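You operate a simulated robot arm through the tools that you are given. There is no shell and no other tool.

You run a simulated two-armed robot. Do the job below in one go: nothing can be reset, and whatever is moved stays where it is left.

TASK
Scrub the drip pan, cap the treacle bottle, stand it on the pan.
Fine: Stain off with the pad, which goes back where it lay. Hold pan and bottle steady; bottle on the pan last. Set down upright: treacle bottle. What is to be rubbed or washed off counts as gone when no trace of it is left.

Only the result counts: the job must be done as asked and must still hold three seconds after the hand-in. Knocking over, shifting, dropping, spilling or breaking anything else fails it. Lids that push on must go on centred and level and be pressed home; caps that screw on are set level and turned clockwise until they are tight.

THE ROBOT
Two 7-joint arms with two-finger parallel grippers on one trunk, on a base that moves. Base frame: it is fixed to the floor where the robot stands at the start and does not move with it; the origin is under the middle of the robot, x ahead of it, y to its left, z up; the surface under the hand at the start is at about z = 86. Units: cm, degrees, N and s.
The left shoulder is at the start at [7, 16.3, 117], the right one opposite. With the tool pointing down near the work surface each hand reaches from about 40 to 88 cm from the robot's upright axis, wherever it stands, measured 20 degrees to its own side. Places, roughly: drip pan [60, 30, 90]. Payload 3.43 kg a hand.
Tool frame (each hand has its own): the origin (TCP) lies between the finger pads and is the grasp point; the fingertips stand 3.4 cm ahead of it; z points along the fingers, y is the line along which they close. The gripper opens to 12.8 cm. The fingers are 2.4 cm wide and 1.2 cm thick; the gripper's body (4.8 by 13 cm) begins 9.6 cm behind the TCP.
Orientation is told as [roll, pitch, yaw] about the base's x, y, z axes, in that order, counted from this pose: with the fingers straight down and closing along the base's y, the tool's x points along the base's -x, its y along +y and its z along -z.

THE INTERFACE
- The arms move only by the tool servo_tool. It takes "left_rows", "right_rows" or both (then of equal length, played together; a hand with none holds still); each is a list that holds one entry, the list of rows, each a list of 6 numbers: the shift along the base's x, y, z in cm, then the turn, a rotation vector about the base's x, y, z in degrees. In form: [[[tx, ty, tz, wx, wy, wz], ...]]. A call has 1 to 20 rows; each row shifts and turns the commanded pose from where the row before left it. "left_hand" and "right_hand" are, for a hand that has rows, the gripper command, from -1 (shut) to 1 (fully open), values between in proportion, set as the call begins (left out, the last holds). A row lasts 0.2 s, in which the tool goes at most 5 cm and 8.6 degrees; a call with a longer step from one row to the next is refused whole, and so is a gripper value outside its range. Where a pose cannot be reached the arm comes as near as it can. A force on the tool above 40 N (or 10 N above the force at the start of the call, whichever is more), or a blocked arm, ends the call early, and 0.2 s more pass. Each finger travels about 15.3 cm/s and halts on what it meets, pressing with about 29 N; the grip force reading is that of the motor and also rises with nothing between the fingers. The clock runs only during rows and for 0.2 s after the last one: add rows that do not move to give the fingers time. It gives the time, the measured TCP pose, the force on the tool (base axes), the opening and the grip force at its end, in the units of the frame above (readings bear some noise), with the torque about the TCP (base axes, N m) and any sound that the robot's microphone picked up, and new pictures: "pictures" is both (left out), scene, wrist or none (wrist: the cameras of the hands that moved).
- Cameras (640 x 400 px; columns grow to the right, rows downward): "scene" is now at [13.36, 3.67, 140.44]; the picture's right is [0.40, -0.92, 0.00], its down [-0.48, -0.21, -0.85] and it looks along [0.78, 0.34, -0.52] (base axes); focal length 269 px, centre (320, 200). "left" rides on the left gripper at [7.6, 1.1, -16] in its tool frame; the picture's right is [-0.15, 0.99, 0.00], its down [-0.88, -0.13, -0.46] and it looks along [-0.45, -0.07, 0.89] (tool axes); focal length 234 px, centre (320, 200). "right" rides on the right gripper at [7.6, -1.1, -16] in its tool frame; the picture's right is [0.15, 0.99, 0.00], its down [-0.88, 0.13, -0.46] and it looks along [-0.45, 0.07, 0.89] (tool axes); focal length 234 px, centre (320, 200). There is no depth. A picture from a camera that has moved, and an enlarged one, comes with that camera's place and axes in the base frame and with its lens.
- slide_trunk(by): slides the trunk up (or, below 0, down) by that many cm; the arms and the scene camera ride with it, the base frame stays. It gives what a move gives, with no picture.
- roll_base(legs): drives the robot by 1 to 6 legs, each [ahead, left, turn to the left] in cm, cm and degrees, along the robot's own axes; the way and the turn of a leg run together, so that a leg with both is an arc; at most 150 cm and 180 degrees a leg. The arms and the cameras ride along, it lands a little off, and it stops where it bumps. It gives what a move gives, and a new picture of the scene camera.
- pan_tilt(pan, tilt): turns the head with the scene camera to pan (to the left, within 86 degrees either way) and tilt (down, from -29 to 69), counted from straight ahead of the robot. It gives what a move gives, and a new picture of the scene camera.
- inspect(camera, box): a new picture of the part [left, top, right, bottom] of that camera's present view, enlarged. It takes no simulated time.
- sign_off(): hands the job in; it is judged then, once.

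Nothing tells you exact positions but the pictures and the camera data. Unless the task says otherwise, let go and move clear before handing in.

The tools are called after ">>>" as a command line: name --argument value ..., lists and objects as JSON in quotes. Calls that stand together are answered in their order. servo_tool: Moves the arms, as the interface text tells. Its arguments: {"type":"object","properties":{"left_rows":{"type":"array","items":{"type":"array","items":{"type":"array","items":{"type":"number"}}}},"left_hand":{"type":"number"},"right_rows":{"type":"array","items":{"type":"array","items":{"type":"array","items":{"type":"number"}}}},"right_hand":{"type":"number"},"pictures":{"type":"string","enum":["both","scene","wrist","none"]}},"required":[]} The other tools are called the same way: slide_trunk (by) moves the trunk up or down; roll_base (legs) drives the base; pan_tilt (pan, tilt) turns the head that bears the scene camera; inspect (camera, box) takes an enlarged picture of a part of a camera's view; sign_off () hands the job in.

At the start:

```text
clock: 0.0
left_tool_pos: [44.98, 45.39, 124.13]
left_ee_rot: [-0.1, 0.1, 0.1]
left_wrist_force: [-0.4, -0.2, 0.7]
left_wrist_torque: [0.01, -0.02, -0.01]
left_grip_width: 12.79
left_gripper_force: 0.1
right_tool_pos: [60.11, -2.49, 120.91]
right_ee_rot: [-0.1, 0.0, -0.1]
right_wrist_force: [-0.3, -0.7, -0.3]
right_wrist_torque: [-0.03, 0.04, -0.04]
right_grip_width: 12.82
right_gripper_force: 0.1
trunk travel left (down, up): [-65.0, 29.0]
robot x, y, heading: [-0.04, 0.26, 0.0]
head pan, tilt (commanded): [23.6, 31.5]
```

scene: 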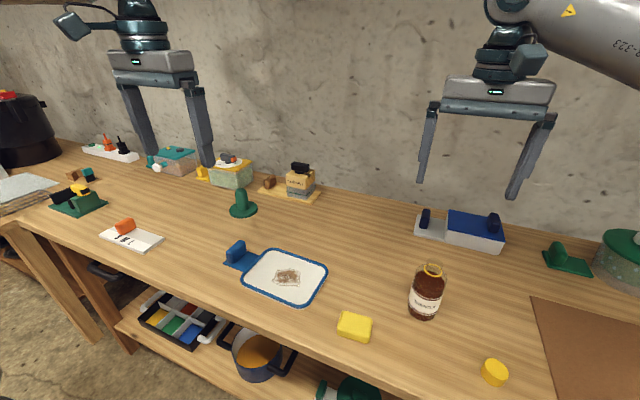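
right: 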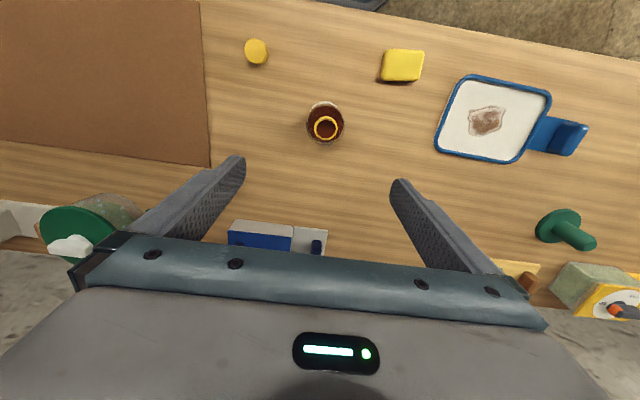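
left: 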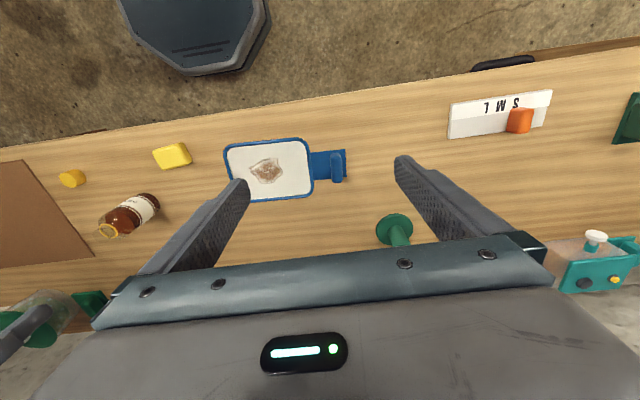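

I see the blue-rimmed drip pan with a brown stain, a yellow pad in front of it, the open brown treacle bottle, and a yellow cap to the right. First I'll enlarge these to measure positions before moving.

>>> inspect --camera "scene" --box '[210, 230, 370, 330]'

>>> inspect --camera "scene" --box '[370, 250, 530, 400]'

>>> inspect --camera "right" --box '[220, 20, 440, 160]'

>>> inspect --camera "left" --box '[40, 110, 360, 270]'

>>> inspect --camera "right" --box '[420, 50, 620, 260]'

```text
4.00 times, centred on (290, 280) of scene
camera zoom: at [13.36, 3.67, 140.44], right [0.4, -0.92, 0.0], down [-0.48, -0.21, -0.85], along [0.78, 0.34, -0.52], focal length 1076 px, centre (440, -120)
```

zoom: 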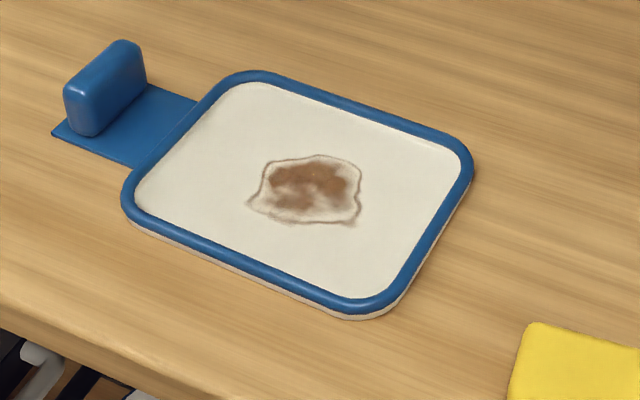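

```text
2.67 times, centred on (450, 325) of scene
camera zoom: at [13.36, 3.67, 140.44], right [0.4, -0.92, 0.0], down [-0.48, -0.21, -0.85], along [0.78, 0.34, -0.52], focal length 718 px, centre (-27, -133)
```

zoom: 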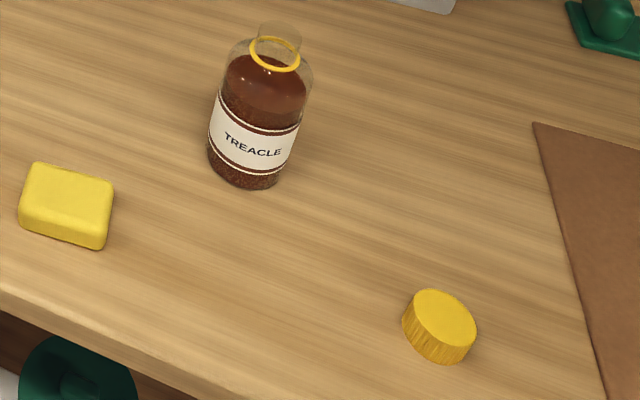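

```text
2.86 times, centred on (330, 90) of right
camera zoom: at [52.54, -3.79, 136.94], right [-0.15, 0.99, 0.0], down [0.88, 0.13, 0.46], along [0.45, 0.07, -0.89], focal length 669 px, centre (291, 514)
```

zoom: 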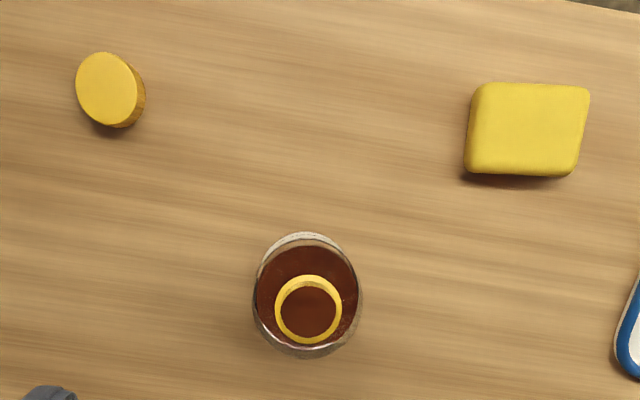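

```text
2.00 times, centred on (200, 190) of left
camera zoom: at [37.4, 46.55, 140.19], right [0.15, 0.99, 0.0], down [0.88, -0.13, 0.46], along [0.45, -0.07, -0.89], focal length 468 px, centre (560, 220)
```

zoom: 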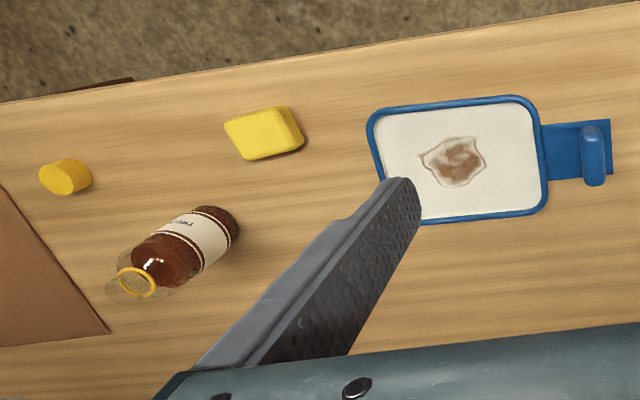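

```text
1.90 times, centred on (520, 155) of right
camera zoom: at [52.54, -3.79, 136.94], right [-0.15, 0.99, 0.0], down [0.88, 0.13, 0.46], along [0.45, 0.07, -0.89], focal length 446 px, centre (-61, 286)
```

zoom: 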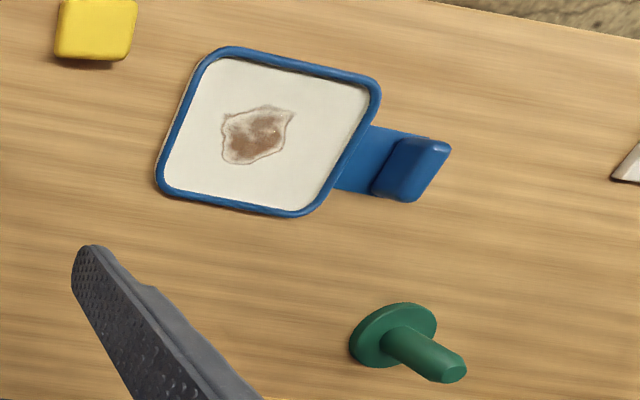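

The pan's centre comes out at about [55, 31], with its upright handle block near [55, 47.6]. The pad is near [48, 10.7], the bottle near [59, -1.9] and the cap near [49.7, -15.5]. I'll zoom in further for heights and orientations.

>>> inspect --camera "scene" --box '[400, 255, 460, 325]'

>>> inspect --camera "scene" --box '[220, 235, 280, 285]'

>>> inspect --camera "left" --box '[220, 130, 360, 210]'

>>> inspect --camera "left" --box '[90, 180, 170, 250]'

>>> inspect --camera "scene" --box '[325, 300, 385, 350]'

```text
5.71 times, centred on (430, 290) of scene
camera zoom: at [13.36, 3.67, 140.44], right [0.4, -0.92, 0.0], down [-0.48, -0.21, -0.85], along [0.78, 0.34, -0.52], focal length 1538 px, centre (-309, -314)
```

zoom: 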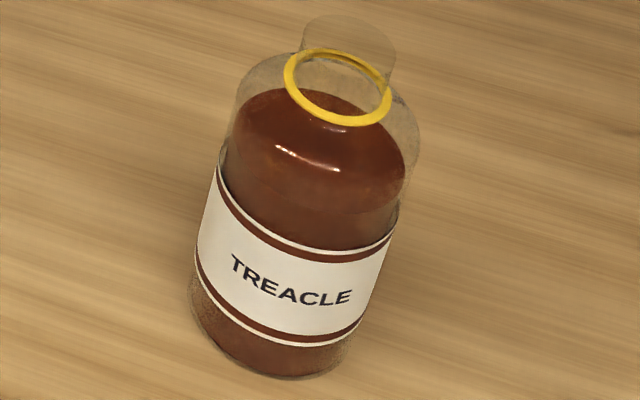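

```text
8.00 times, centred on (250, 260) of scene
camera zoom: at [13.36, 3.67, 140.44], right [0.4, -0.92, 0.0], down [-0.48, -0.21, -0.85], along [0.78, 0.34, -0.52], focal length 2153 px, centre (880, -280)
```

zoom: 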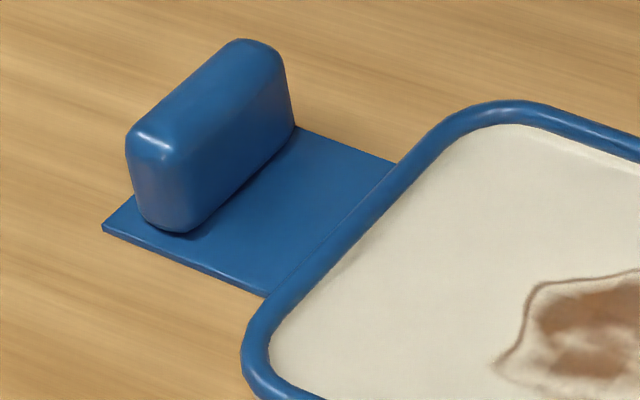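

```text
4.57 times, centred on (290, 170) of left
camera zoom: at [37.4, 46.55, 140.19], right [0.15, 0.99, 0.0], down [0.88, -0.13, 0.46], along [0.45, -0.07, -0.89], focal length 1070 px, centre (457, 337)
```

zoom: 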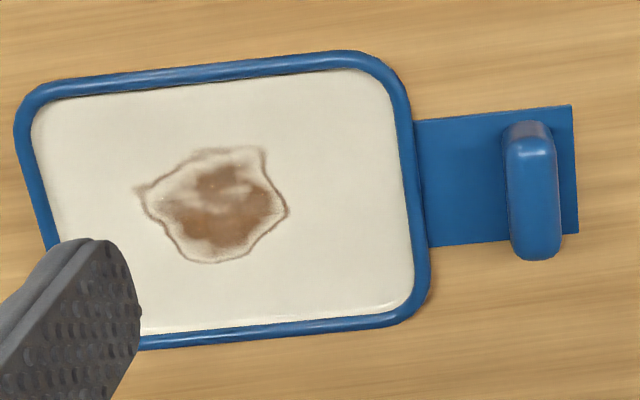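

```text
5.71 times, centred on (130, 215) of left
camera zoom: at [37.4, 46.55, 140.19], right [0.15, 0.99, 0.0], down [0.88, -0.13, 0.46], along [0.45, -0.07, -0.89], focal length 1338 px, centre (1406, 114)
```

zoom: 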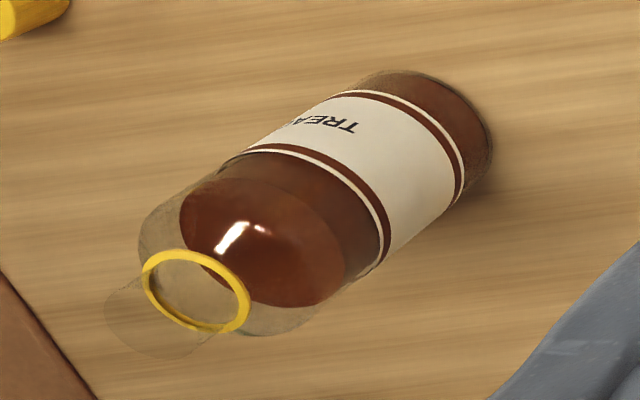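

```text
8.00 times, centred on (355, 325) of scene
camera zoom: at [13.36, 3.67, 140.44], right [0.4, -0.92, 0.0], down [-0.48, -0.21, -0.85], along [0.78, 0.34, -0.52], focal length 2153 px, centre (40, -800)
```

zoom: 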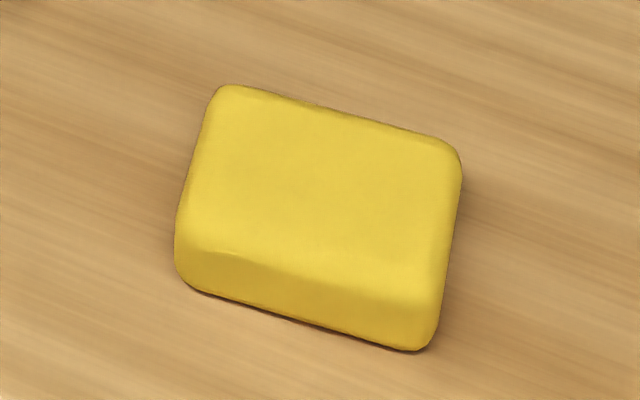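

The bottle's bare neck runs from the ring at z≈99 up to about 101.6. The pan handle block spans roughly x 52.5–59, y 47–49, with its top at z≈90.4. I'll bring the right hand above the pad, closing across its short side, and the left hand above the handle block for closer views.

>>> servo_tool --left_rows '[[[0.9, 0.22, -1.5, 0, 0, 0], [0.9, 0.22, -1.5, 0, 0, 0], [0.9, 0.22, -1.5, 0, 0, 0], [0.9, 0.22, -1.5, 0, 0, 0], [0.9, 0.22, -1.5, 0, 0, 0], [0.9, 0.22, -1.5, 0, 0, 0], [0.9, 0.22, -1.5, 0, 0, 0], [0.9, 0.22, -1.5, 0, 0, 0], [0.9, 0.22, -1.5, 0, 0, 0], [0.9, 0.22, -1.5, 0, 0, 0], [0.9, 0.22, -1.5, 0, 0, 0], [0.9, 0.22, -1.5, 0, 0, 0]]]' --right_rows '[[[-0.98, 1.1, -1.2, 0, 0, 8.08], [-0.98, 1.1, -1.2, 0, 0, 8.08], [-0.98, 1.1, -1.2, 0, 0, 8.08], [-0.98, 1.1, -1.2, 0, 0, 8.08], [-0.98, 1.1, -1.2, 0, 0, 8.08], [-0.98, 1.1, -1.2, 0, 0, 8.08], [-0.98, 1.1, -1.2, 0, 0, 8.08], [-0.98, 1.1, -1.2, 0, 0, 8.08], [-0.98, 1.1, -1.2, 0, 0, 8.08], [-0.98, 1.1, -1.2, 0, 0, 8.08], [-0.98, 1.1, -1.2, 0, 0, 8.08], [-0.98, 1.1, -1.2, 0, 0, 8.08]]]' --pictures "both"

```text
clock: 2.6
left_tool_pos: [55.88, 48.01, 105.87]
left_ee_rot: [0.0, 0.0, -0.1]
left_wrist_force: [-0.1, -0.4, -0.3]
left_wrist_torque: [-0.01, 0.05, 0.01]
left_grip_width: 12.79
left_gripper_force: 0.1
right_tool_pos: [49.41, 9.21, 107.5]
right_ee_rot: [0.1, -0.1, 88.9]
right_wrist_force: [0.3, -0.2, -0.7]
right_wrist_torque: [-0.01, 0.03, -0.01]
right_grip_width: 12.81
right_gripper_force: 0.1
right hand out of reach, approached as far as the arm can: row 12
trunk travel left (down, up): [-65.0, 29.0]
robot x, y, heading: [0.19, -0.16, -0.0]
head pan, tilt (commanded): [23.6, 31.5]
camera scene: at [13.44, 3.66, 140.43], right [0.4, -0.92, 0.0], down [-0.48, -0.21, -0.85], along [0.78, 0.34, -0.52], focal length 269 px, centre (320, 200)
camera right: at [50.47, 1.66, 123.68], right [-0.99, -0.13, 0.0], down [-0.11, 0.88, 0.46], along [-0.06, 0.45, -0.89], focal length 234 px, centre (320, 200)
camera left: at [48.25, 49.13, 121.94], right [0.15, 0.99, 0.0], down [0.88, -0.13, 0.46], along [0.45, -0.07, -0.89], focal length 234 px, centre (320, 200)
```

scene: 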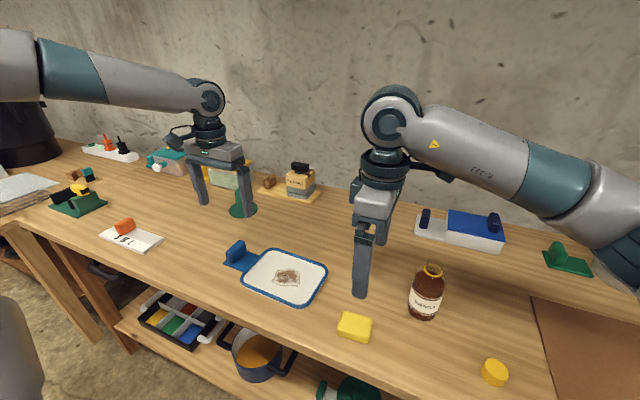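
right: 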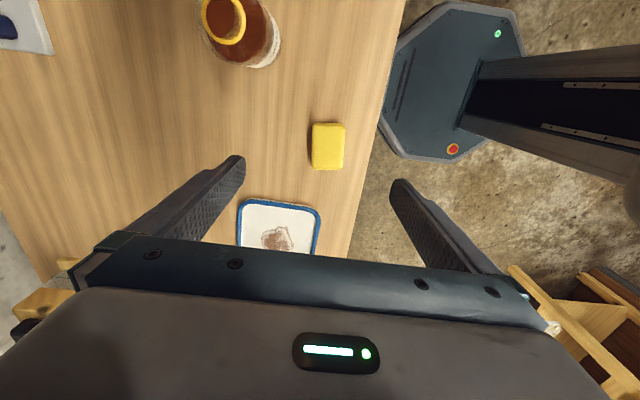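
left: 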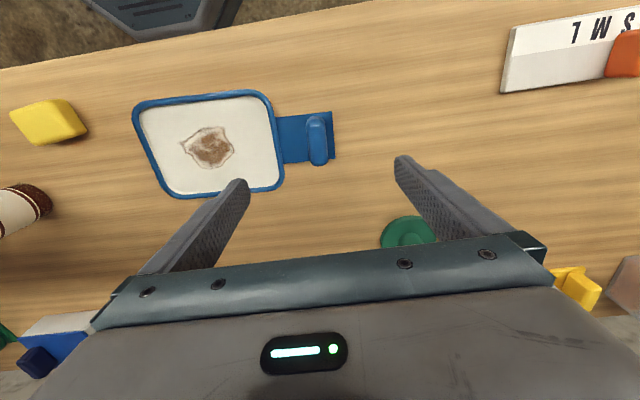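

The right hand can't yaw much past 89° here, so I'll grip the pad across its long side with yaw about 7° instead. I'll rotate back above the pad and look again.

>>> servo_tool --right_rows '[[[-0.1, 0.14, -0.5, 0, 0, -8.2], [-0.1, 0.14, -0.5, 0, 0, -8.2], [-0.1, 0.14, -0.5, 0, 0, -8.2], [-0.1, 0.14, -0.5, 0, 0, -8.2], [-0.1, 0.14, -0.5, 0, 0, -8.2], [-0.1, 0.14, -0.5, 0, 0, -8.2], [-0.1, 0.14, -0.5, 0, 0, -8.2], [-0.1, 0.14, -0.5, 0, 0, -8.2], [-0.1, 0.14, -0.5, 0, 0, -8.2], [-0.1, 0.14, -0.5, 0, 0, -8.2]]]' --pictures "wrist"

>>> inspect --camera "right" --box '[200, 40, 440, 190]'

>>> inspect --camera "left" --box '[260, 90, 360, 180]'

```text
clock: 4.8
left_tool_pos: [55.79, 47.95, 105.86]
left_ee_rot: [0.0, 0.0, 0.1]
left_wrist_force: [-0.1, 0.8, -0.3]
left_wrist_torque: [-0.03, 0.0, -0.01]
left_grip_width: 12.79
left_gripper_force: 0.1
right_tool_pos: [48.32, 10.83, 102.45]
right_ee_rot: [0.0, 0.1, 6.7]
right_wrist_force: [-0.7, 0.0, 0.3]
right_wrist_torque: [0.02, -0.01, 0.0]
right_grip_width: 12.79
right_gripper_force: 0.3
trunk travel left (down, up): [-65.0, 29.0]
robot x, y, heading: [0.05, -0.2, -0.0]
head pan, tilt (commanded): [23.6, 31.5]
camera right: at [41.0, 8.74, 118.62], right [-0.26, 0.97, 0.0], down [0.86, 0.23, 0.46], along [0.44, 0.12, -0.89], focal length 234 px, centre (320, 200)
```

right: 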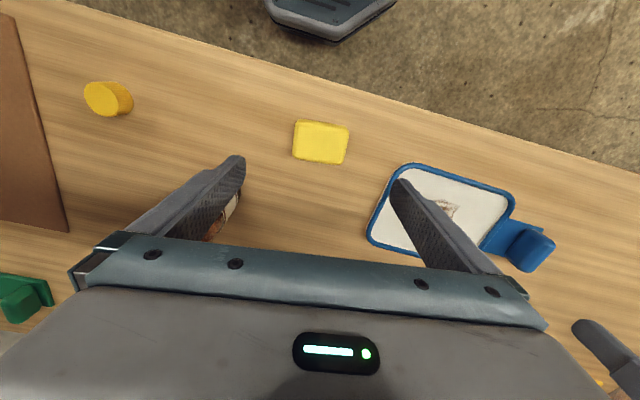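

```text
2.67 times, centred on (320, 115) of right
camera zoom: at [41.0, 8.74, 118.62], right [-0.26, 0.97, 0.0], down [0.86, 0.23, 0.46], along [0.44, 0.12, -0.89], focal length 624 px, centre (320, 427)
```

zoom: 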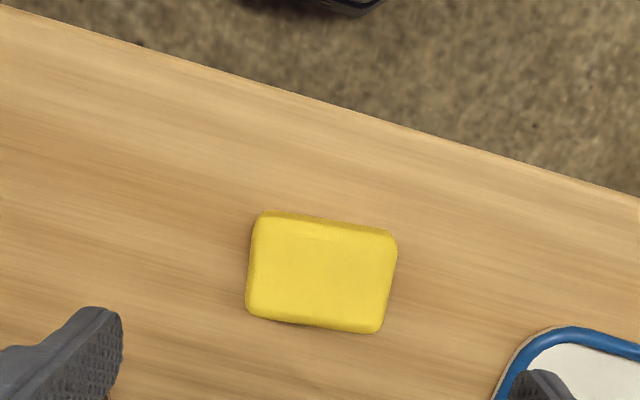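

```text
4.44 times, centred on (310, 135) of left
camera zoom: at [48.17, 49.16, 121.97], right [0.15, 0.99, 0.0], down [0.88, -0.13, 0.46], along [0.45, -0.07, -0.89], focal length 1041 px, centre (364, 489)
```

zoom: 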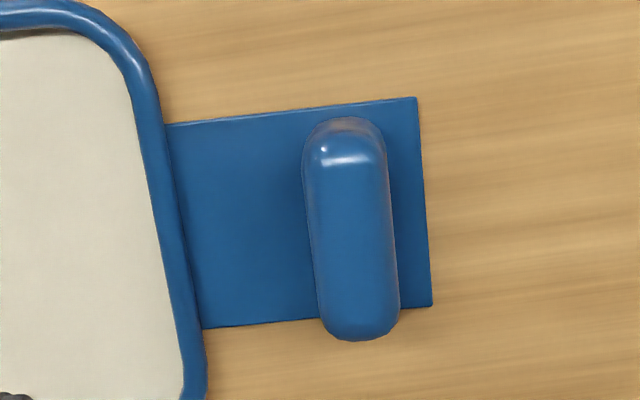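

The pad's centre measures about [48.15, 10.7] with yaw near 7.5°, and the handle block's centre about [55.7, 47.65] with yaw near -3°. I'll lower both hands around them, with the left fingers only part open so they clear the rim.

>>> servo_tool --left_rows '[[[-0.01, -0.033, -1.5, 0, 0, -0.3], [-0.01, -0.033, -1.5, 0, 0, -0.3], [-0.01, -0.033, -1.5, 0, 0, -0.3], [-0.01, -0.033, -1.5, 0, 0, -0.3], [-0.01, -0.033, -1.5, 0, 0, -0.3], [-0.01, -0.033, -1.5, 0, 0, -0.3], [-0.01, -0.033, -1.5, 0, 0, -0.3], [-0.01, -0.033, -1.5, 0, 0, -0.3], [-0.01, -0.033, -1.5, 0, 0, -0.3], [-0.01, -0.033, -0.5, 0, 0, -0.3], [0, 0, 0, 0, 0, 0]]]' --right_rows '[[[-0.017, -0.013, -1.2, 0, 0, 0.08], [-0.017, -0.013, -1.2, 0, 0, 0.08], [-0.017, -0.013, -1.2, 0, 0, 0.08], [-0.017, -0.013, -1.2, 0, 0, 0.08], [-0.017, -0.013, -1.2, 0, 0, 0.08], [-0.017, -0.013, -1.2, 0, 0, 0.08], [-0.017, -0.013, -1.2, 0, 0, 0.08], [-0.017, -0.013, -1.2, 0, 0, 0.08], [-0.017, -0.013, -0.8, 0, 0, 0.08], [-0.017, -0.013, -0.4, 0, 0, 0.08], [0, 0, 0, 0, 0, 0]]]' --left_hand -0.1 --right_hand 0.6 --pictures "both"

```text
clock: 7.2
left_tool_pos: [55.69, 47.65, 92.2]
left_ee_rot: [0.0, 0.0, -2.9]
left_wrist_force: [0.0, 0.1, 0.1]
left_wrist_torque: [0.01, -0.01, 0.01]
left_grip_width: 5.74
left_gripper_force: 0.0
right_tool_pos: [48.11, 10.76, 91.81]
right_ee_rot: [0.0, 0.0, 7.6]
right_wrist_force: [-0.1, 0.1, -0.3]
right_wrist_torque: [0.02, 0.02, 0.04]
right_grip_width: 10.26
right_gripper_force: 0.1
trunk travel left (down, up): [-65.0, 29.0]
robot x, y, heading: [-0.12, -0.02, 0.1]
head pan, tilt (commanded): [23.6, 31.5]
camera scene: at [13.37, 3.66, 140.44], right [0.4, -0.92, 0.0], down [-0.48, -0.21, -0.85], along [0.78, 0.34, -0.52], focal length 269 px, centre (320, 200)
camera right: at [40.86, 8.5, 107.77], right [-0.28, 0.96, 0.0], down [0.86, 0.25, 0.46], along [0.44, 0.13, -0.89], focal length 234 px, centre (320, 200)
camera left: at [48.11, 49.18, 108.25], right [0.2, 0.98, 0.0], down [0.87, -0.18, 0.46], along [0.45, -0.09, -0.89], focal length 234 px, centre (320, 200)
```

scene: 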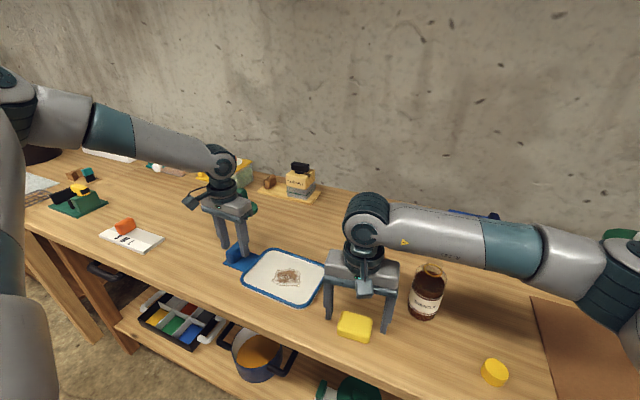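
right: 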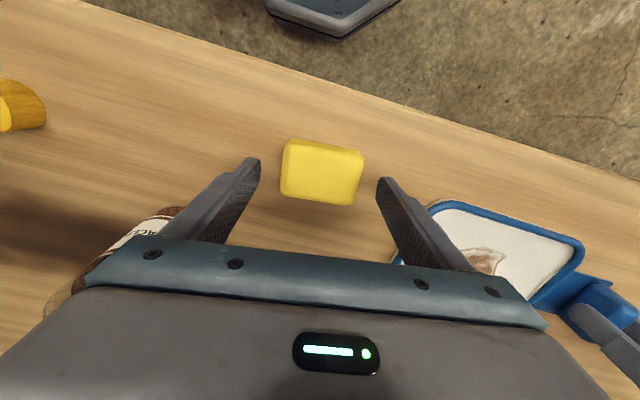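
left: 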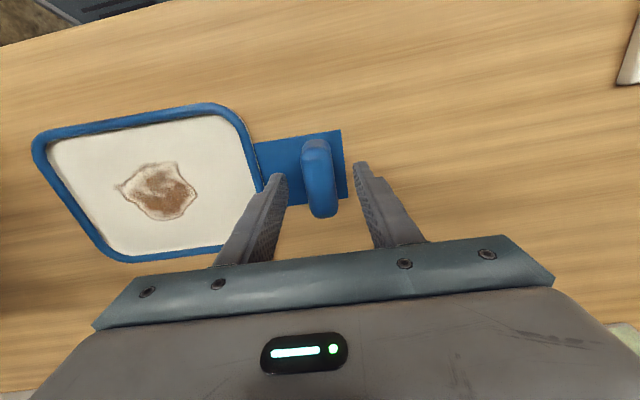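

Both hands are centred on their targets. I'll lower the last 1.5 cm or so and then close them gently.

>>> servo_tool --left_rows '[[[0, 0, -0.6, 0, 0, 0], [0, 0, -0.6, 0, 0, 0], [0, 0, -0.5, 0, 0, 0], [0, 0, 0, 0, 0, 0]]]' --right_rows '[[[0, 0, -0.5, 0, 0, 0], [0, 0, -0.5, 0, 0, 0], [0, 0, -0.4, 0, 0, 0], [0, 0, 0, 0, 0, 0]]]' --pictures "none"

>>> servo_tool --left_rows '[[[0, 0, 0, 0, 0, 0], [0, 0, 0, 0, 0, 0], [0, 0, 0, 0, 0, 0], [0, 0, 0, 0, 0, 0]]]' --right_rows '[[[0, 0, 0, 0, 0, 0], [0, 0, 0, 0, 0, 0], [0, 0, 0, 0, 0, 0], [0, 0, 0, 0, 0, 0]]]' --left_hand -1 --right_hand -1 --pictures "both"

```text
clock: 8.2
left_tool_pos: [55.6, 47.66, 90.49]
left_ee_rot: [0.0, 0.0, -2.9]
left_wrist_force: [-0.2, -0.5, -0.5]
left_wrist_torque: [0.01, 0.0, 0.03]
left_grip_width: 5.76
left_gripper_force: 0.1
right_tool_pos: [48.14, 10.78, 90.54]
right_ee_rot: [-0.1, 0.0, 7.6]
right_wrist_force: [0.5, -1.3, 0.6]
right_wrist_torque: [-0.01, -0.02, 0.0]
right_grip_width: 10.23
right_gripper_force: 0.1
trunk travel left (down, up): [-65.0, 29.0]
robot x, y, heading: [0.03, 0.12, 0.3]
head pan, tilt (commanded): [23.6, 31.5]
```

```text
clock: 9.2
left_tool_pos: [55.62, 47.68, 90.44]
left_ee_rot: [0.0, 0.0, -2.9]
left_wrist_force: [0.2, 0.3, -0.4]
left_wrist_torque: [-0.02, -0.03, 0.04]
left_grip_width: 2.55
left_gripper_force: 29.1
right_tool_pos: [48.02, 10.8, 90.38]
right_ee_rot: [0.0, 0.0, 7.6]
right_wrist_force: [1.3, 0.4, 0.6]
right_wrist_torque: [0.03, -0.02, -0.02]
right_grip_width: 6.91
right_gripper_force: 28.7
trunk travel left (down, up): [-65.0, 29.0]
robot x, y, heading: [-0.13, -0.0, -0.2]
head pan, tilt (commanded): [23.6, 31.5]
camera scene: at [13.37, 3.67, 140.44], right [0.4, -0.92, 0.0], down [-0.48, -0.21, -0.85], along [0.78, 0.34, -0.52], focal length 269 px, centre (320, 200)
camera right: at [40.78, 8.64, 106.52], right [-0.28, 0.96, 0.0], down [0.86, 0.25, 0.46], along [0.44, 0.13, -0.89], focal length 234 px, centre (320, 200)
camera left: at [48.11, 49.25, 106.53], right [0.2, 0.98, 0.0], down [0.87, -0.18, 0.46], along [0.45, -0.09, -0.89], focal length 234 px, centre (320, 200)
```

scene: 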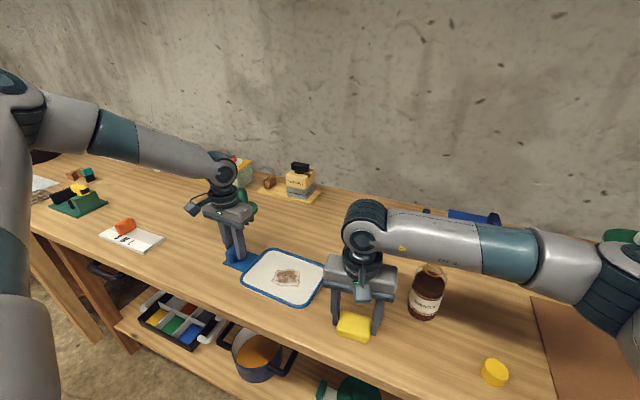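
right: 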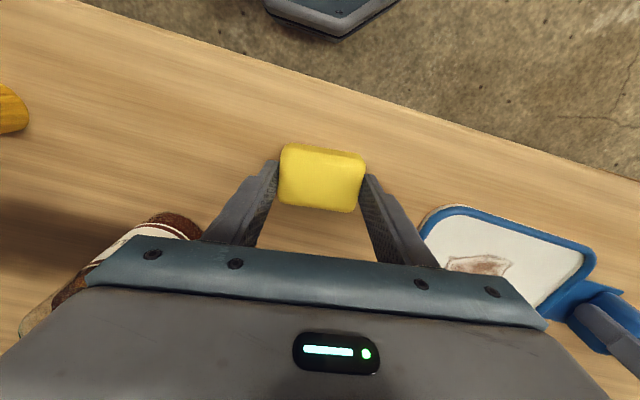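
left: 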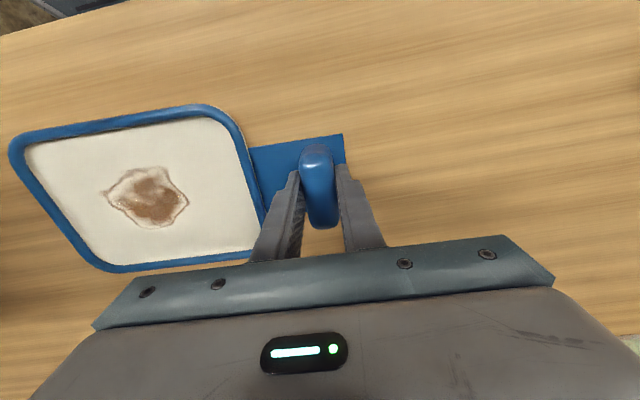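

Both grips are good: the pad measures 6.9 cm wide and the handle 2.55 cm. The pad's home is TCP [48.1, 10.78, 90.42] at yaw 7.6. Next I'll lift it and carry it over the stain at about [54.7, 31].

>>> servo_tool --right_rows '[[[0, 0, 1.0, 0, 0, 0], [0, 0, 2, 0, 0, 0], [0, 0, 2, 0, 0, 0], [0, 0, 2, 0, 0, 0], [0.66, 2.02, 0, 0, 0, -1.06], [0.66, 2.02, 0, 0, 0, -1.06], [0.66, 2.02, 0, 0, 0, -1.06], [0.66, 2.02, 0, 0, 0, -1.06], [0.66, 2.02, 0, 0, 0, -1.06], [0.66, 2.02, 0, 0, 0, -1.06], [0.66, 2.02, 0, 0, 0, -1.06], [0.66, 2.02, 0, 0, 0, -1.06], [0.66, 2.02, 0, 0, 0, -1.06], [0.66, 2.02, 0, 0, 0, -1.06], [0, 0, 0, 0, 0, 0]]]' --pictures "both"

```text
clock: 12.4
left_tool_pos: [55.46, 47.74, 90.44]
left_ee_rot: [0.0, 0.0, -2.9]
left_wrist_force: [0.7, 0.4, 0.1]
left_wrist_torque: [0.14, 0.01, -0.02]
left_grip_width: 2.54
left_gripper_force: 29.6
right_tool_pos: [54.57, 28.5, 97.21]
right_ee_rot: [0.0, 0.0, -2.5]
right_wrist_force: [-0.5, -0.7, 0.2]
right_wrist_torque: [-0.01, -0.01, -0.01]
right_grip_width: 6.89
right_gripper_force: 28.9
right hand out of reach, approached as far as the arm can: row 14
trunk travel left (down, up): [-65.0, 29.0]
robot x, y, heading: [-0.34, 0.18, 0.0]
head pan, tilt (commanded): [23.6, 31.5]
camera scene: at [13.35, 3.7, 140.44], right [0.4, -0.92, 0.0], down [-0.48, -0.21, -0.85], along [0.78, 0.34, -0.52], focal length 269 px, centre (320, 200)
camera right: at [47.0, 27.65, 113.14], right [-0.1, 0.99, 0.0], down [0.89, 0.09, 0.46], along [0.45, 0.05, -0.89], focal length 234 px, centre (320, 200)
```

scene: 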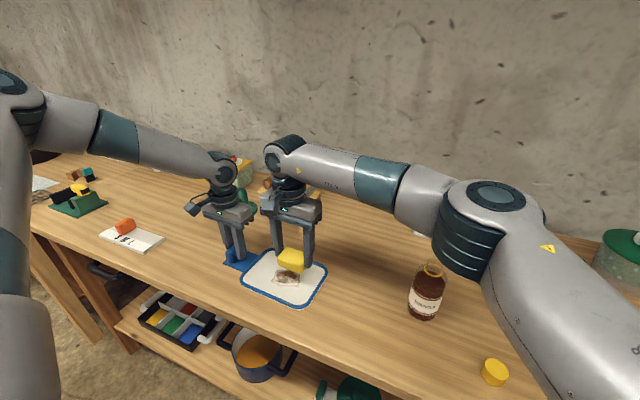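
right: 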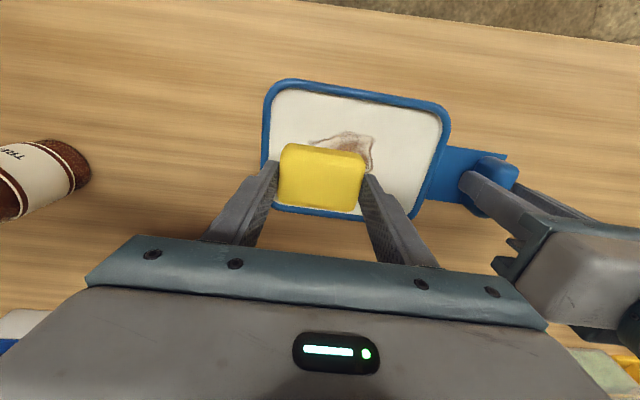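

The right arm runs out of reach at y≈28.5, so I'll shift the base left. First I'll let go of the handle, raise both hands and back the right hand off.

>>> servo_tool --left_rows '[[[0, 0, 0, 0, 0, 0], [0, 0, 0, 0, 0, 0], [0, 0, 0, 0, 0, 0], [0, 0, 1, 0, 0, 0], [0, 0, 2, 0, 0, 0], [0, 0, 2, 0, 0, 0], [0, 0, 2, 0, 0, 0], [0, 0, 2, 0, 0, 0], [0, 0, 2, 0, 0, 0], [0, 0, 2, 0, 0, 0]]]' --right_rows '[[[0, 0, 0.5, 0, 0, 0], [-0.1, -0.8, 0.7, 0, 0, 0], [-0.1, -1.2, 0.7, 0, 0, 0], [-0.1, -1.2, 0.7, 0, 0, 0], [-0.1, -1.2, 0.7, 0, 0, 0], [-0.1, -1.2, 0.7, 0, 0, 0], [-0.1, -1.2, 0.7, 0, 0, 0], [-0.1, -1.2, 0, 0, 0, 0], [-0.1, -1.2, 0, 0, 0, 0], [0, 0, 0, 0, 0, 0]]]' --left_hand -0.1 --pictures "scene"

```text
clock: 14.6
left_tool_pos: [55.42, 47.88, 103.21]
left_ee_rot: [0.1, 0.0, -3.0]
left_wrist_force: [-0.1, -0.8, 0.3]
left_wrist_torque: [-0.03, 0.01, 0.02]
left_grip_width: 5.77
left_gripper_force: 0.0
right_tool_pos: [53.98, 19.29, 101.95]
right_ee_rot: [0.0, 0.0, -3.0]
right_wrist_force: [-0.2, -0.3, 0.2]
right_wrist_torque: [0.0, 0.0, 0.03]
right_grip_width: 6.88
right_gripper_force: 28.9
trunk travel left (down, up): [-65.0, 29.0]
robot x, y, heading: [-0.01, -0.36, 0.1]
head pan, tilt (commanded): [23.6, 31.5]
camera scene: at [13.31, 3.68, 140.44], right [0.4, -0.92, 0.0], down [-0.48, -0.21, -0.85], along [0.78, 0.34, -0.52], focal length 269 px, centre (320, 200)
```

scene: 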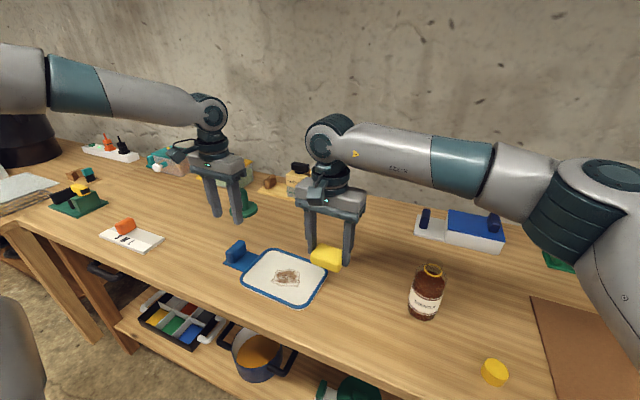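

The pan hasn't moved and both hands are clear, so I'll drive the base 16 cm left.

>>> roll_base --legs '[[0, 16, 0]]'

```text
clock: 16.0
left_tool_pos: [55.34, 63.65, 103.23]
left_ee_rot: [0.0, 0.0, -3.0]
left_wrist_force: [0.3, -0.1, 0.1]
left_wrist_torque: [0.03, 0.0, 0.01]
left_grip_width: 5.76
left_gripper_force: 0.2
right_tool_pos: [53.95, 35.23, 101.9]
right_ee_rot: [0.0, 0.0, -2.9]
right_wrist_force: [-0.1, 0.0, -0.7]
right_wrist_torque: [0.04, -0.02, 0.02]
right_grip_width: 6.88
right_gripper_force: 28.7
trunk travel left (down, up): [-65.0, 29.0]
robot x, y, heading: [0.05, 15.86, 0.0]
head pan, tilt (commanded): [23.6, 31.5]
camera scene: at [13.33, 19.61, 140.45], right [0.4, -0.92, 0.0], down [-0.48, -0.21, -0.85], along [0.78, 0.34, -0.52], focal length 269 px, centre (320, 200)
```

scene: 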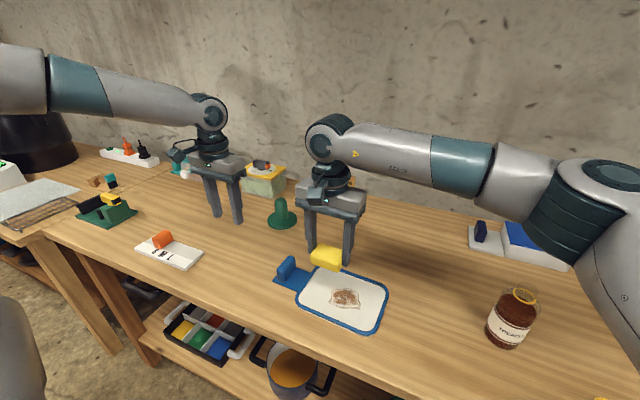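

The base has moved, so now I'll bring the left hand back above the handle and the right hand above the stain.

>>> servo_tool --left_rows '[[[0.03, -1.6, -0.8, 0, 0, 0], [0.03, -1.6, -0.8, 0, 0, 0], [0.03, -1.6, -0.8, 0, 0, 0], [0.03, -1.6, -0.8, 0, 0, 0], [0.03, -1.6, -0.8, 0, 0, 0], [0.03, -1.6, -0.8, 0, 0, 0], [0.03, -1.6, -0.8, 0, 0, 0], [0.03, -1.6, -0.8, 0, 0, 0], [0.03, -1.6, -0.8, 0, 0, 0], [0.03, -1.6, -0.8, 0, 0, 0], [0, 0, 0, 0, 0, 0]]]' --right_rows '[[[0.07, -0.5, -0.5, 0, 0, 0], [0.07, -0.5, -0.5, 0, 0, 0], [0.07, -0.5, -0.5, 0, 0, 0], [0.07, -0.5, -0.5, 0, 0, 0], [0.07, -0.5, -0.5, 0, 0, 0], [0.07, -0.5, -0.5, 0, 0, 0], [0.07, -0.5, -0.5, 0, 0, 0], [0.07, -0.5, -0.5, 0, 0, 0], [0.07, -0.5, 0, 0, 0, 0], [0.07, -0.5, 0, 0, 0, 0], [0, 0, 0, 0, 0, 0]]]' --pictures "both"

```text
clock: 18.4
left_tool_pos: [55.79, 47.75, 95.04]
left_ee_rot: [0.0, 0.0, -2.9]
left_wrist_force: [-0.1, 1.4, 0.3]
left_wrist_torque: [0.0, 0.02, 0.0]
left_grip_width: 5.75
left_gripper_force: 0.1
right_tool_pos: [54.72, 30.54, 98.04]
right_ee_rot: [0.0, 0.0, -2.9]
right_wrist_force: [-0.4, 0.9, -0.7]
right_wrist_torque: [-0.03, -0.02, 0.0]
right_grip_width: 6.88
right_gripper_force: 29.3
trunk travel left (down, up): [-65.0, 29.0]
robot x, y, heading: [-0.09, 16.28, -0.0]
head pan, tilt (commanded): [23.6, 31.5]
camera scene: at [13.31, 19.75, 140.44], right [0.4, -0.92, 0.0], down [-0.48, -0.21, -0.85], along [0.78, 0.34, -0.52], focal length 269 px, centre (320, 200)
camera right: at [47.1, 29.65, 114.09], right [-0.1, 1.0, 0.0], down [0.89, 0.09, 0.46], along [0.45, 0.04, -0.89], focal length 234 px, centre (320, 200)
camera left: at [48.24, 49.25, 111.14], right [0.2, 0.98, 0.0], down [0.87, -0.17, 0.46], along [0.45, -0.09, -0.89], focal length 234 px, centre (320, 200)
```

scene: 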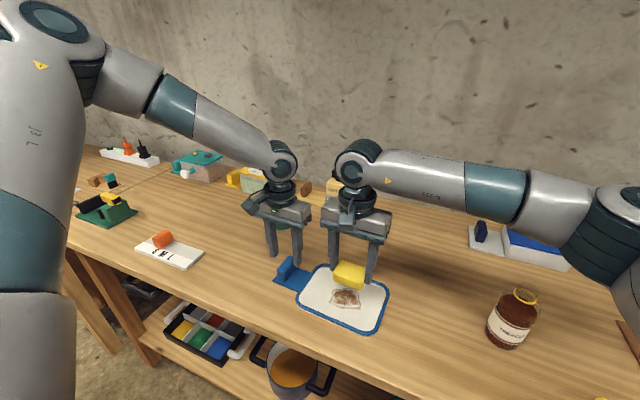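
right: 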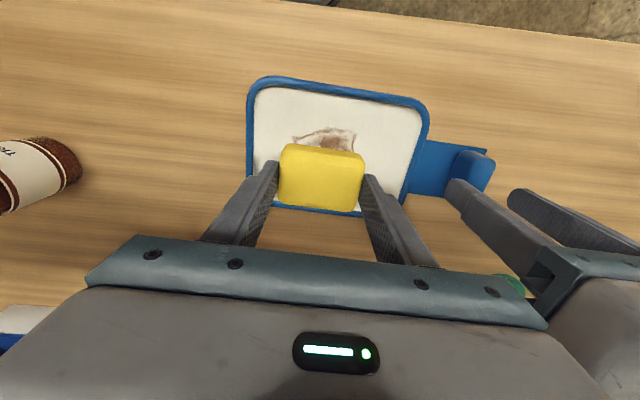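
left: 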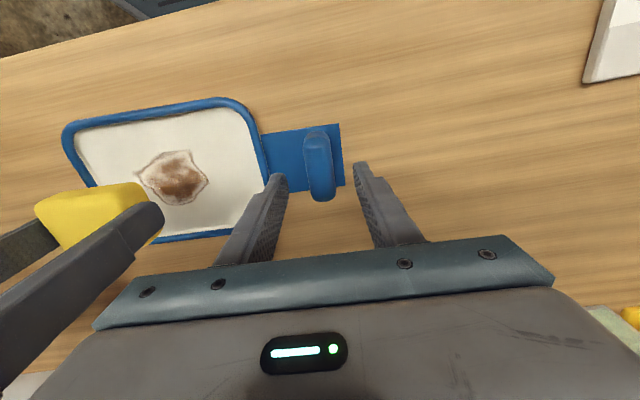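

The left hand is lined up over the block. I'll lower it and grip the handle.

>>> servo_tool --left_rows '[[[-0.04, -0.02, -1.2, 0, 0, 0], [-0.04, -0.02, -1.2, 0, 0, 0], [-0.04, -0.02, -1.2, 0, 0, 0], [-0.04, -0.02, -1.0, 0, 0, 0], [0, 0, 0, 0, 0, 0]]]' --pictures "none"

>>> servo_tool --left_rows '[[[0, 0, 0, 0, 0, 0], [0, 0, 0, 0, 0, 0], [0, 0, 0, 0, 0, 0], [0, 0, 0, 0, 0, 0]]]' --left_hand -1 --pictures "wrist"

```text
clock: 19.6
left_tool_pos: [55.57, 47.68, 90.37]
left_ee_rot: [0.0, 0.0, -2.9]
left_wrist_force: [0.5, -0.1, 0.4]
left_wrist_torque: [0.0, 0.03, -0.01]
left_grip_width: 5.74
left_gripper_force: 0.0
right_tool_pos: [54.64, 30.32, 98.02]
right_ee_rot: [0.0, -0.1, -3.0]
right_wrist_force: [1.0, -0.1, -0.7]
right_wrist_torque: [-0.01, 0.01, -0.01]
right_grip_width: 6.88
right_gripper_force: 29.2
trunk travel left (down, up): [-65.0, 29.0]
robot x, y, heading: [-0.26, 16.07, 0.1]
head pan, tilt (commanded): [23.6, 31.5]
```

```text
clock: 20.6
left_tool_pos: [55.56, 47.74, 90.56]
left_ee_rot: [0.0, 0.0, -2.9]
left_wrist_force: [0.5, 0.1, 0.1]
left_wrist_torque: [0.01, -0.03, -0.04]
left_grip_width: 2.53
left_gripper_force: 28.8
right_tool_pos: [54.71, 30.35, 97.96]
right_ee_rot: [-0.1, 0.0, -2.9]
right_wrist_force: [0.3, 1.1, 0.0]
right_wrist_torque: [-0.01, -0.02, 0.02]
right_grip_width: 6.87
right_gripper_force: 28.9
trunk travel left (down, up): [-65.0, 29.0]
robot x, y, heading: [-0.05, 15.78, 0.1]
head pan, tilt (commanded): [23.6, 31.5]
camera left: at [48.11, 49.22, 106.56], right [0.2, 0.98, 0.0], down [0.87, -0.17, 0.46], along [0.45, -0.09, -0.89], focal length 234 px, centre (320, 200)
```

left: 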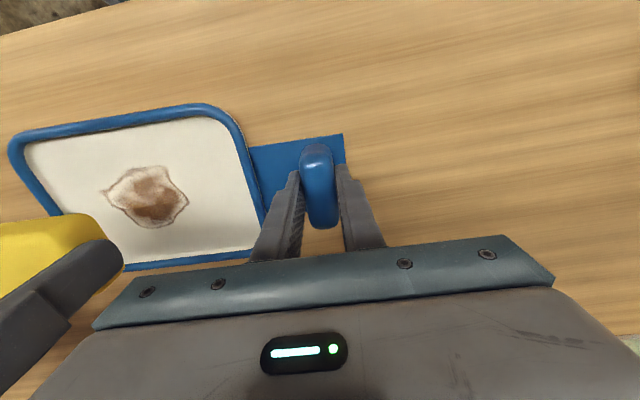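

The handle is gripped and the stain spans about x 51.7–57.7, y 27.4–34.9. I'll lower the pad onto it slowly and watch the force.

>>> servo_tool --right_rows '[[[0, 0.2, -1.2, 0, 0, 0], [0, 0.2, -1.2, 0, 0, 0], [0, 0.2, -1.2, 0, 0, 0], [0, 0.15, -1.2, 0, 0, 0], [0, 0, -1.0, 0, 0, 0], [0, 0, -0.2, 0, 0, 0], [0, 0, -0.2, 0, 0, 0], [0, 0, 0, 0, 0, 0]]]' --pictures "none"

```text
clock: 22.4
left_tool_pos: [55.68, 47.7, 90.53]
left_ee_rot: [0.0, -0.1, -2.9]
left_wrist_force: [0.6, 0.5, 0.2]
left_wrist_torque: [0.04, 0.03, -0.01]
left_grip_width: 2.55
left_gripper_force: 29.0
right_tool_pos: [54.61, 31.3, 91.67]
right_ee_rot: [0.0, 0.0, -2.9]
right_wrist_force: [-0.3, 0.2, -0.2]
right_wrist_torque: [0.01, -0.01, 0.0]
right_grip_width: 6.89
right_gripper_force: 29.1
trunk travel left (down, up): [-65.0, 29.0]
robot x, y, heading: [0.38, 16.04, 0.2]
head pan, tilt (commanded): [23.6, 31.5]
```

>>> servo_tool --right_rows '[[[0, 0, -0.15, 0, 0, 0], [0, 0, -0.15, 0, 0, 0], [0, 0, 0, 0, 0, 0]]]' --pictures "none"

>>> servo_tool --right_rows '[[[0, 0, -0.1, 0, 0, 0], [0, 0, -0.1, 0, 0, 0], [0, 0, 0, 0, 0, 0]]]' --pictures "none"

```text
clock: 23.2
left_tool_pos: [55.6, 47.68, 90.45]
left_ee_rot: [0.0, 0.0, -2.9]
left_wrist_force: [-0.3, -0.2, 0.1]
left_wrist_torque: [0.0, 0.0, 0.0]
left_grip_width: 2.54
left_gripper_force: 29.0
right_tool_pos: [54.7, 31.11, 91.43]
right_ee_rot: [0.0, 0.0, -2.9]
right_wrist_force: [0.9, 0.8, 0.1]
right_wrist_torque: [0.02, 0.02, -0.02]
right_grip_width: 6.86
right_gripper_force: 29.5
trunk travel left (down, up): [-65.0, 29.0]
robot x, y, heading: [-0.07, 15.94, -0.0]
head pan, tilt (commanded): [23.6, 31.5]
```

```text
clock: 24.0
left_tool_pos: [55.69, 47.71, 90.48]
left_ee_rot: [0.0, 0.1, -2.9]
left_wrist_force: [-0.3, 0.2, -0.1]
left_wrist_torque: [0.01, -0.02, 0.01]
left_grip_width: 2.54
left_gripper_force: 28.2
right_tool_pos: [54.67, 31.04, 91.34]
right_ee_rot: [0.0, -0.1, -3.0]
right_wrist_force: [-0.1, 0.8, 0.8]
right_wrist_torque: [0.0, -0.02, 0.02]
right_grip_width: 6.88
right_gripper_force: 28.6
trunk travel left (down, up): [-65.0, 29.0]
robot x, y, heading: [-0.2, 15.97, 0.1]
head pan, tilt (commanded): [23.6, 31.5]
```

No contact yet, so I'll keep easing down.

>>> servo_tool --right_rows '[[[0, 0, -0.1, 0, 0, 0], [0, 0, -0.1, 0, 0, 0], [0, 0, 0, 0, 0, 0]]]' --pictures "none"

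>>> servo_tool --right_rows '[[[0, 0, -0.1, 0, 0, 0], [0, 0, 0, 0, 0, 0]]]' --pictures "both"

```text
clock: 24.8
left_tool_pos: [55.63, 47.72, 90.42]
left_ee_rot: [0.0, 0.1, -2.8]
left_wrist_force: [0.9, -0.2, 0.5]
left_wrist_torque: [0.02, -0.03, 0.01]
left_grip_width: 2.51
left_gripper_force: 28.7
right_tool_pos: [54.67, 31.18, 91.04]
right_ee_rot: [0.0, 0.0, -2.9]
right_wrist_force: [0.3, -0.2, 0.2]
right_wrist_torque: [0.01, 0.0, -0.04]
right_grip_width: 6.86
right_gripper_force: 29.2
trunk travel left (down, up): [-65.0, 29.0]
robot x, y, heading: [0.2, 15.64, 0.1]
head pan, tilt (commanded): [23.6, 31.5]
```

```text
clock: 25.4
left_tool_pos: [55.64, 47.76, 90.45]
left_ee_rot: [0.0, 0.0, -2.9]
left_wrist_force: [1.0, 0.4, 0.0]
left_wrist_torque: [0.02, 0.04, 0.0]
left_grip_width: 2.54
left_gripper_force: 28.6
right_tool_pos: [54.76, 31.08, 90.93]
right_ee_rot: [0.0, -0.1, -2.8]
right_wrist_force: [-0.3, 0.0, -0.3]
right_wrist_torque: [0.0, 0.02, 0.01]
right_grip_width: 6.87
right_gripper_force: 28.6
trunk travel left (down, up): [-65.0, 29.0]
robot x, y, heading: [0.18, 16.03, 0.1]
head pan, tilt (commanded): [23.6, 31.5]
camera scene: at [13.36, 19.69, 140.44], right [0.4, -0.92, 0.0], down [-0.48, -0.21, -0.85], along [0.78, 0.34, -0.52], focal length 269 px, centre (320, 200)
camera right: at [47.18, 30.33, 107.04], right [-0.1, 1.0, 0.0], down [0.89, 0.09, 0.46], along [0.45, 0.04, -0.89], focal length 234 px, centre (320, 200)
```

scene: 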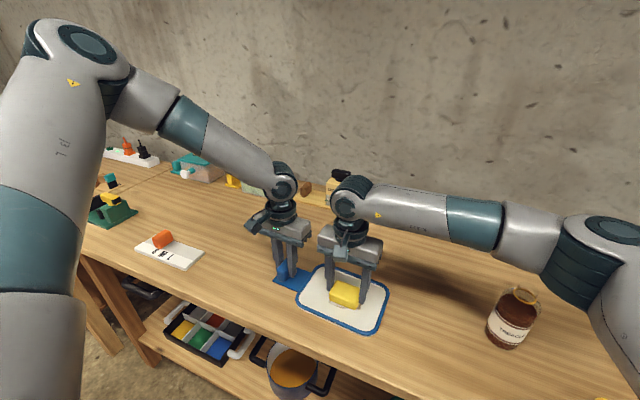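
right: 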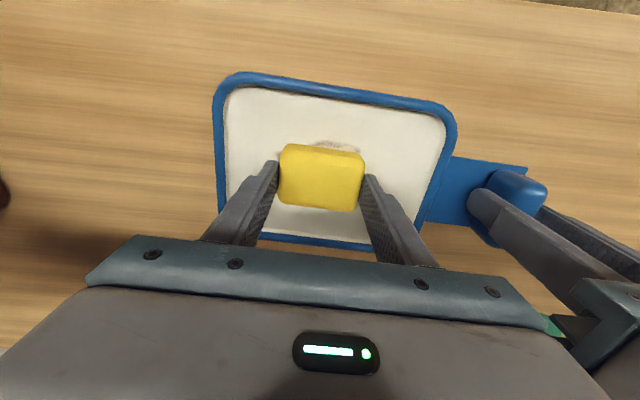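

Still no contact at z≈90.95, so I'll step down a little more.

>>> servo_tool --right_rows '[[[0, 0, -0.1, 0, 0, 0], [0, 0, 0, 0, 0, 0]]]' --pictures "none"

>>> servo_tool --right_rows '[[[0, 0, -0.1, 0, 0, 0], [0, 0, 0, 0, 0, 0]]]' --pictures "none"

>>> servo_tool --right_rows '[[[0, 0, -0.1, 0, 0, 0], [0, 0, 0, 0, 0, 0]]]' --pictures "none"

```text
clock: 26.0
left_tool_pos: [55.59, 47.82, 90.41]
left_ee_rot: [0.0, 0.0, -2.9]
left_wrist_force: [1.7, 0.2, -1.4]
left_wrist_torque: [0.03, 0.0, 0.02]
left_grip_width: 2.53
left_gripper_force: 29.2
right_tool_pos: [54.66, 31.1, 90.89]
right_ee_rot: [0.0, 0.0, -2.9]
right_wrist_force: [0.2, -0.7, 3.9]
right_wrist_torque: [0.03, -0.02, 0.01]
right_grip_width: 6.87
right_gripper_force: 28.9
trunk travel left (down, up): [-65.0, 29.0]
robot x, y, heading: [0.06, 15.71, -0.1]
head pan, tilt (commanded): [23.6, 31.5]
```

```text
clock: 26.6
left_tool_pos: [55.6, 47.74, 90.34]
left_ee_rot: [0.0, 0.0, -2.9]
left_wrist_force: [2.3, 0.9, -5.9]
left_wrist_torque: [0.18, 0.09, 0.16]
left_grip_width: 2.52
left_gripper_force: 28.9
right_tool_pos: [54.66, 31.09, 90.81]
right_ee_rot: [0.1, 0.0, -2.8]
right_wrist_force: [-2.2, -0.2, 14.9]
right_wrist_torque: [0.04, 0.13, 0.05]
right_grip_width: 6.89
right_gripper_force: 29.1
trunk travel left (down, up): [-65.0, 29.0]
robot x, y, heading: [0.01, 16.0, 0.0]
head pan, tilt (commanded): [23.6, 31.5]
```

```text
clock: 27.2
left_tool_pos: [55.56, 47.74, 90.33]
left_ee_rot: [0.1, 0.1, -2.9]
left_wrist_force: [1.9, 1.0, -9.6]
left_wrist_torque: [0.22, 0.03, 0.22]
left_grip_width: 2.52
left_gripper_force: 28.9
right_tool_pos: [54.6, 31.13, 90.9]
right_ee_rot: [0.2, -0.2, -2.9]
right_wrist_force: [-2.5, -1.3, 23.7]
right_wrist_torque: [0.11, 0.16, 0.03]
right_grip_width: 6.9
right_gripper_force: 28.5
trunk travel left (down, up): [-65.0, 29.0]
robot x, y, heading: [0.09, 15.78, -0.0]
head pan, tilt (commanded): [23.6, 31.5]
```

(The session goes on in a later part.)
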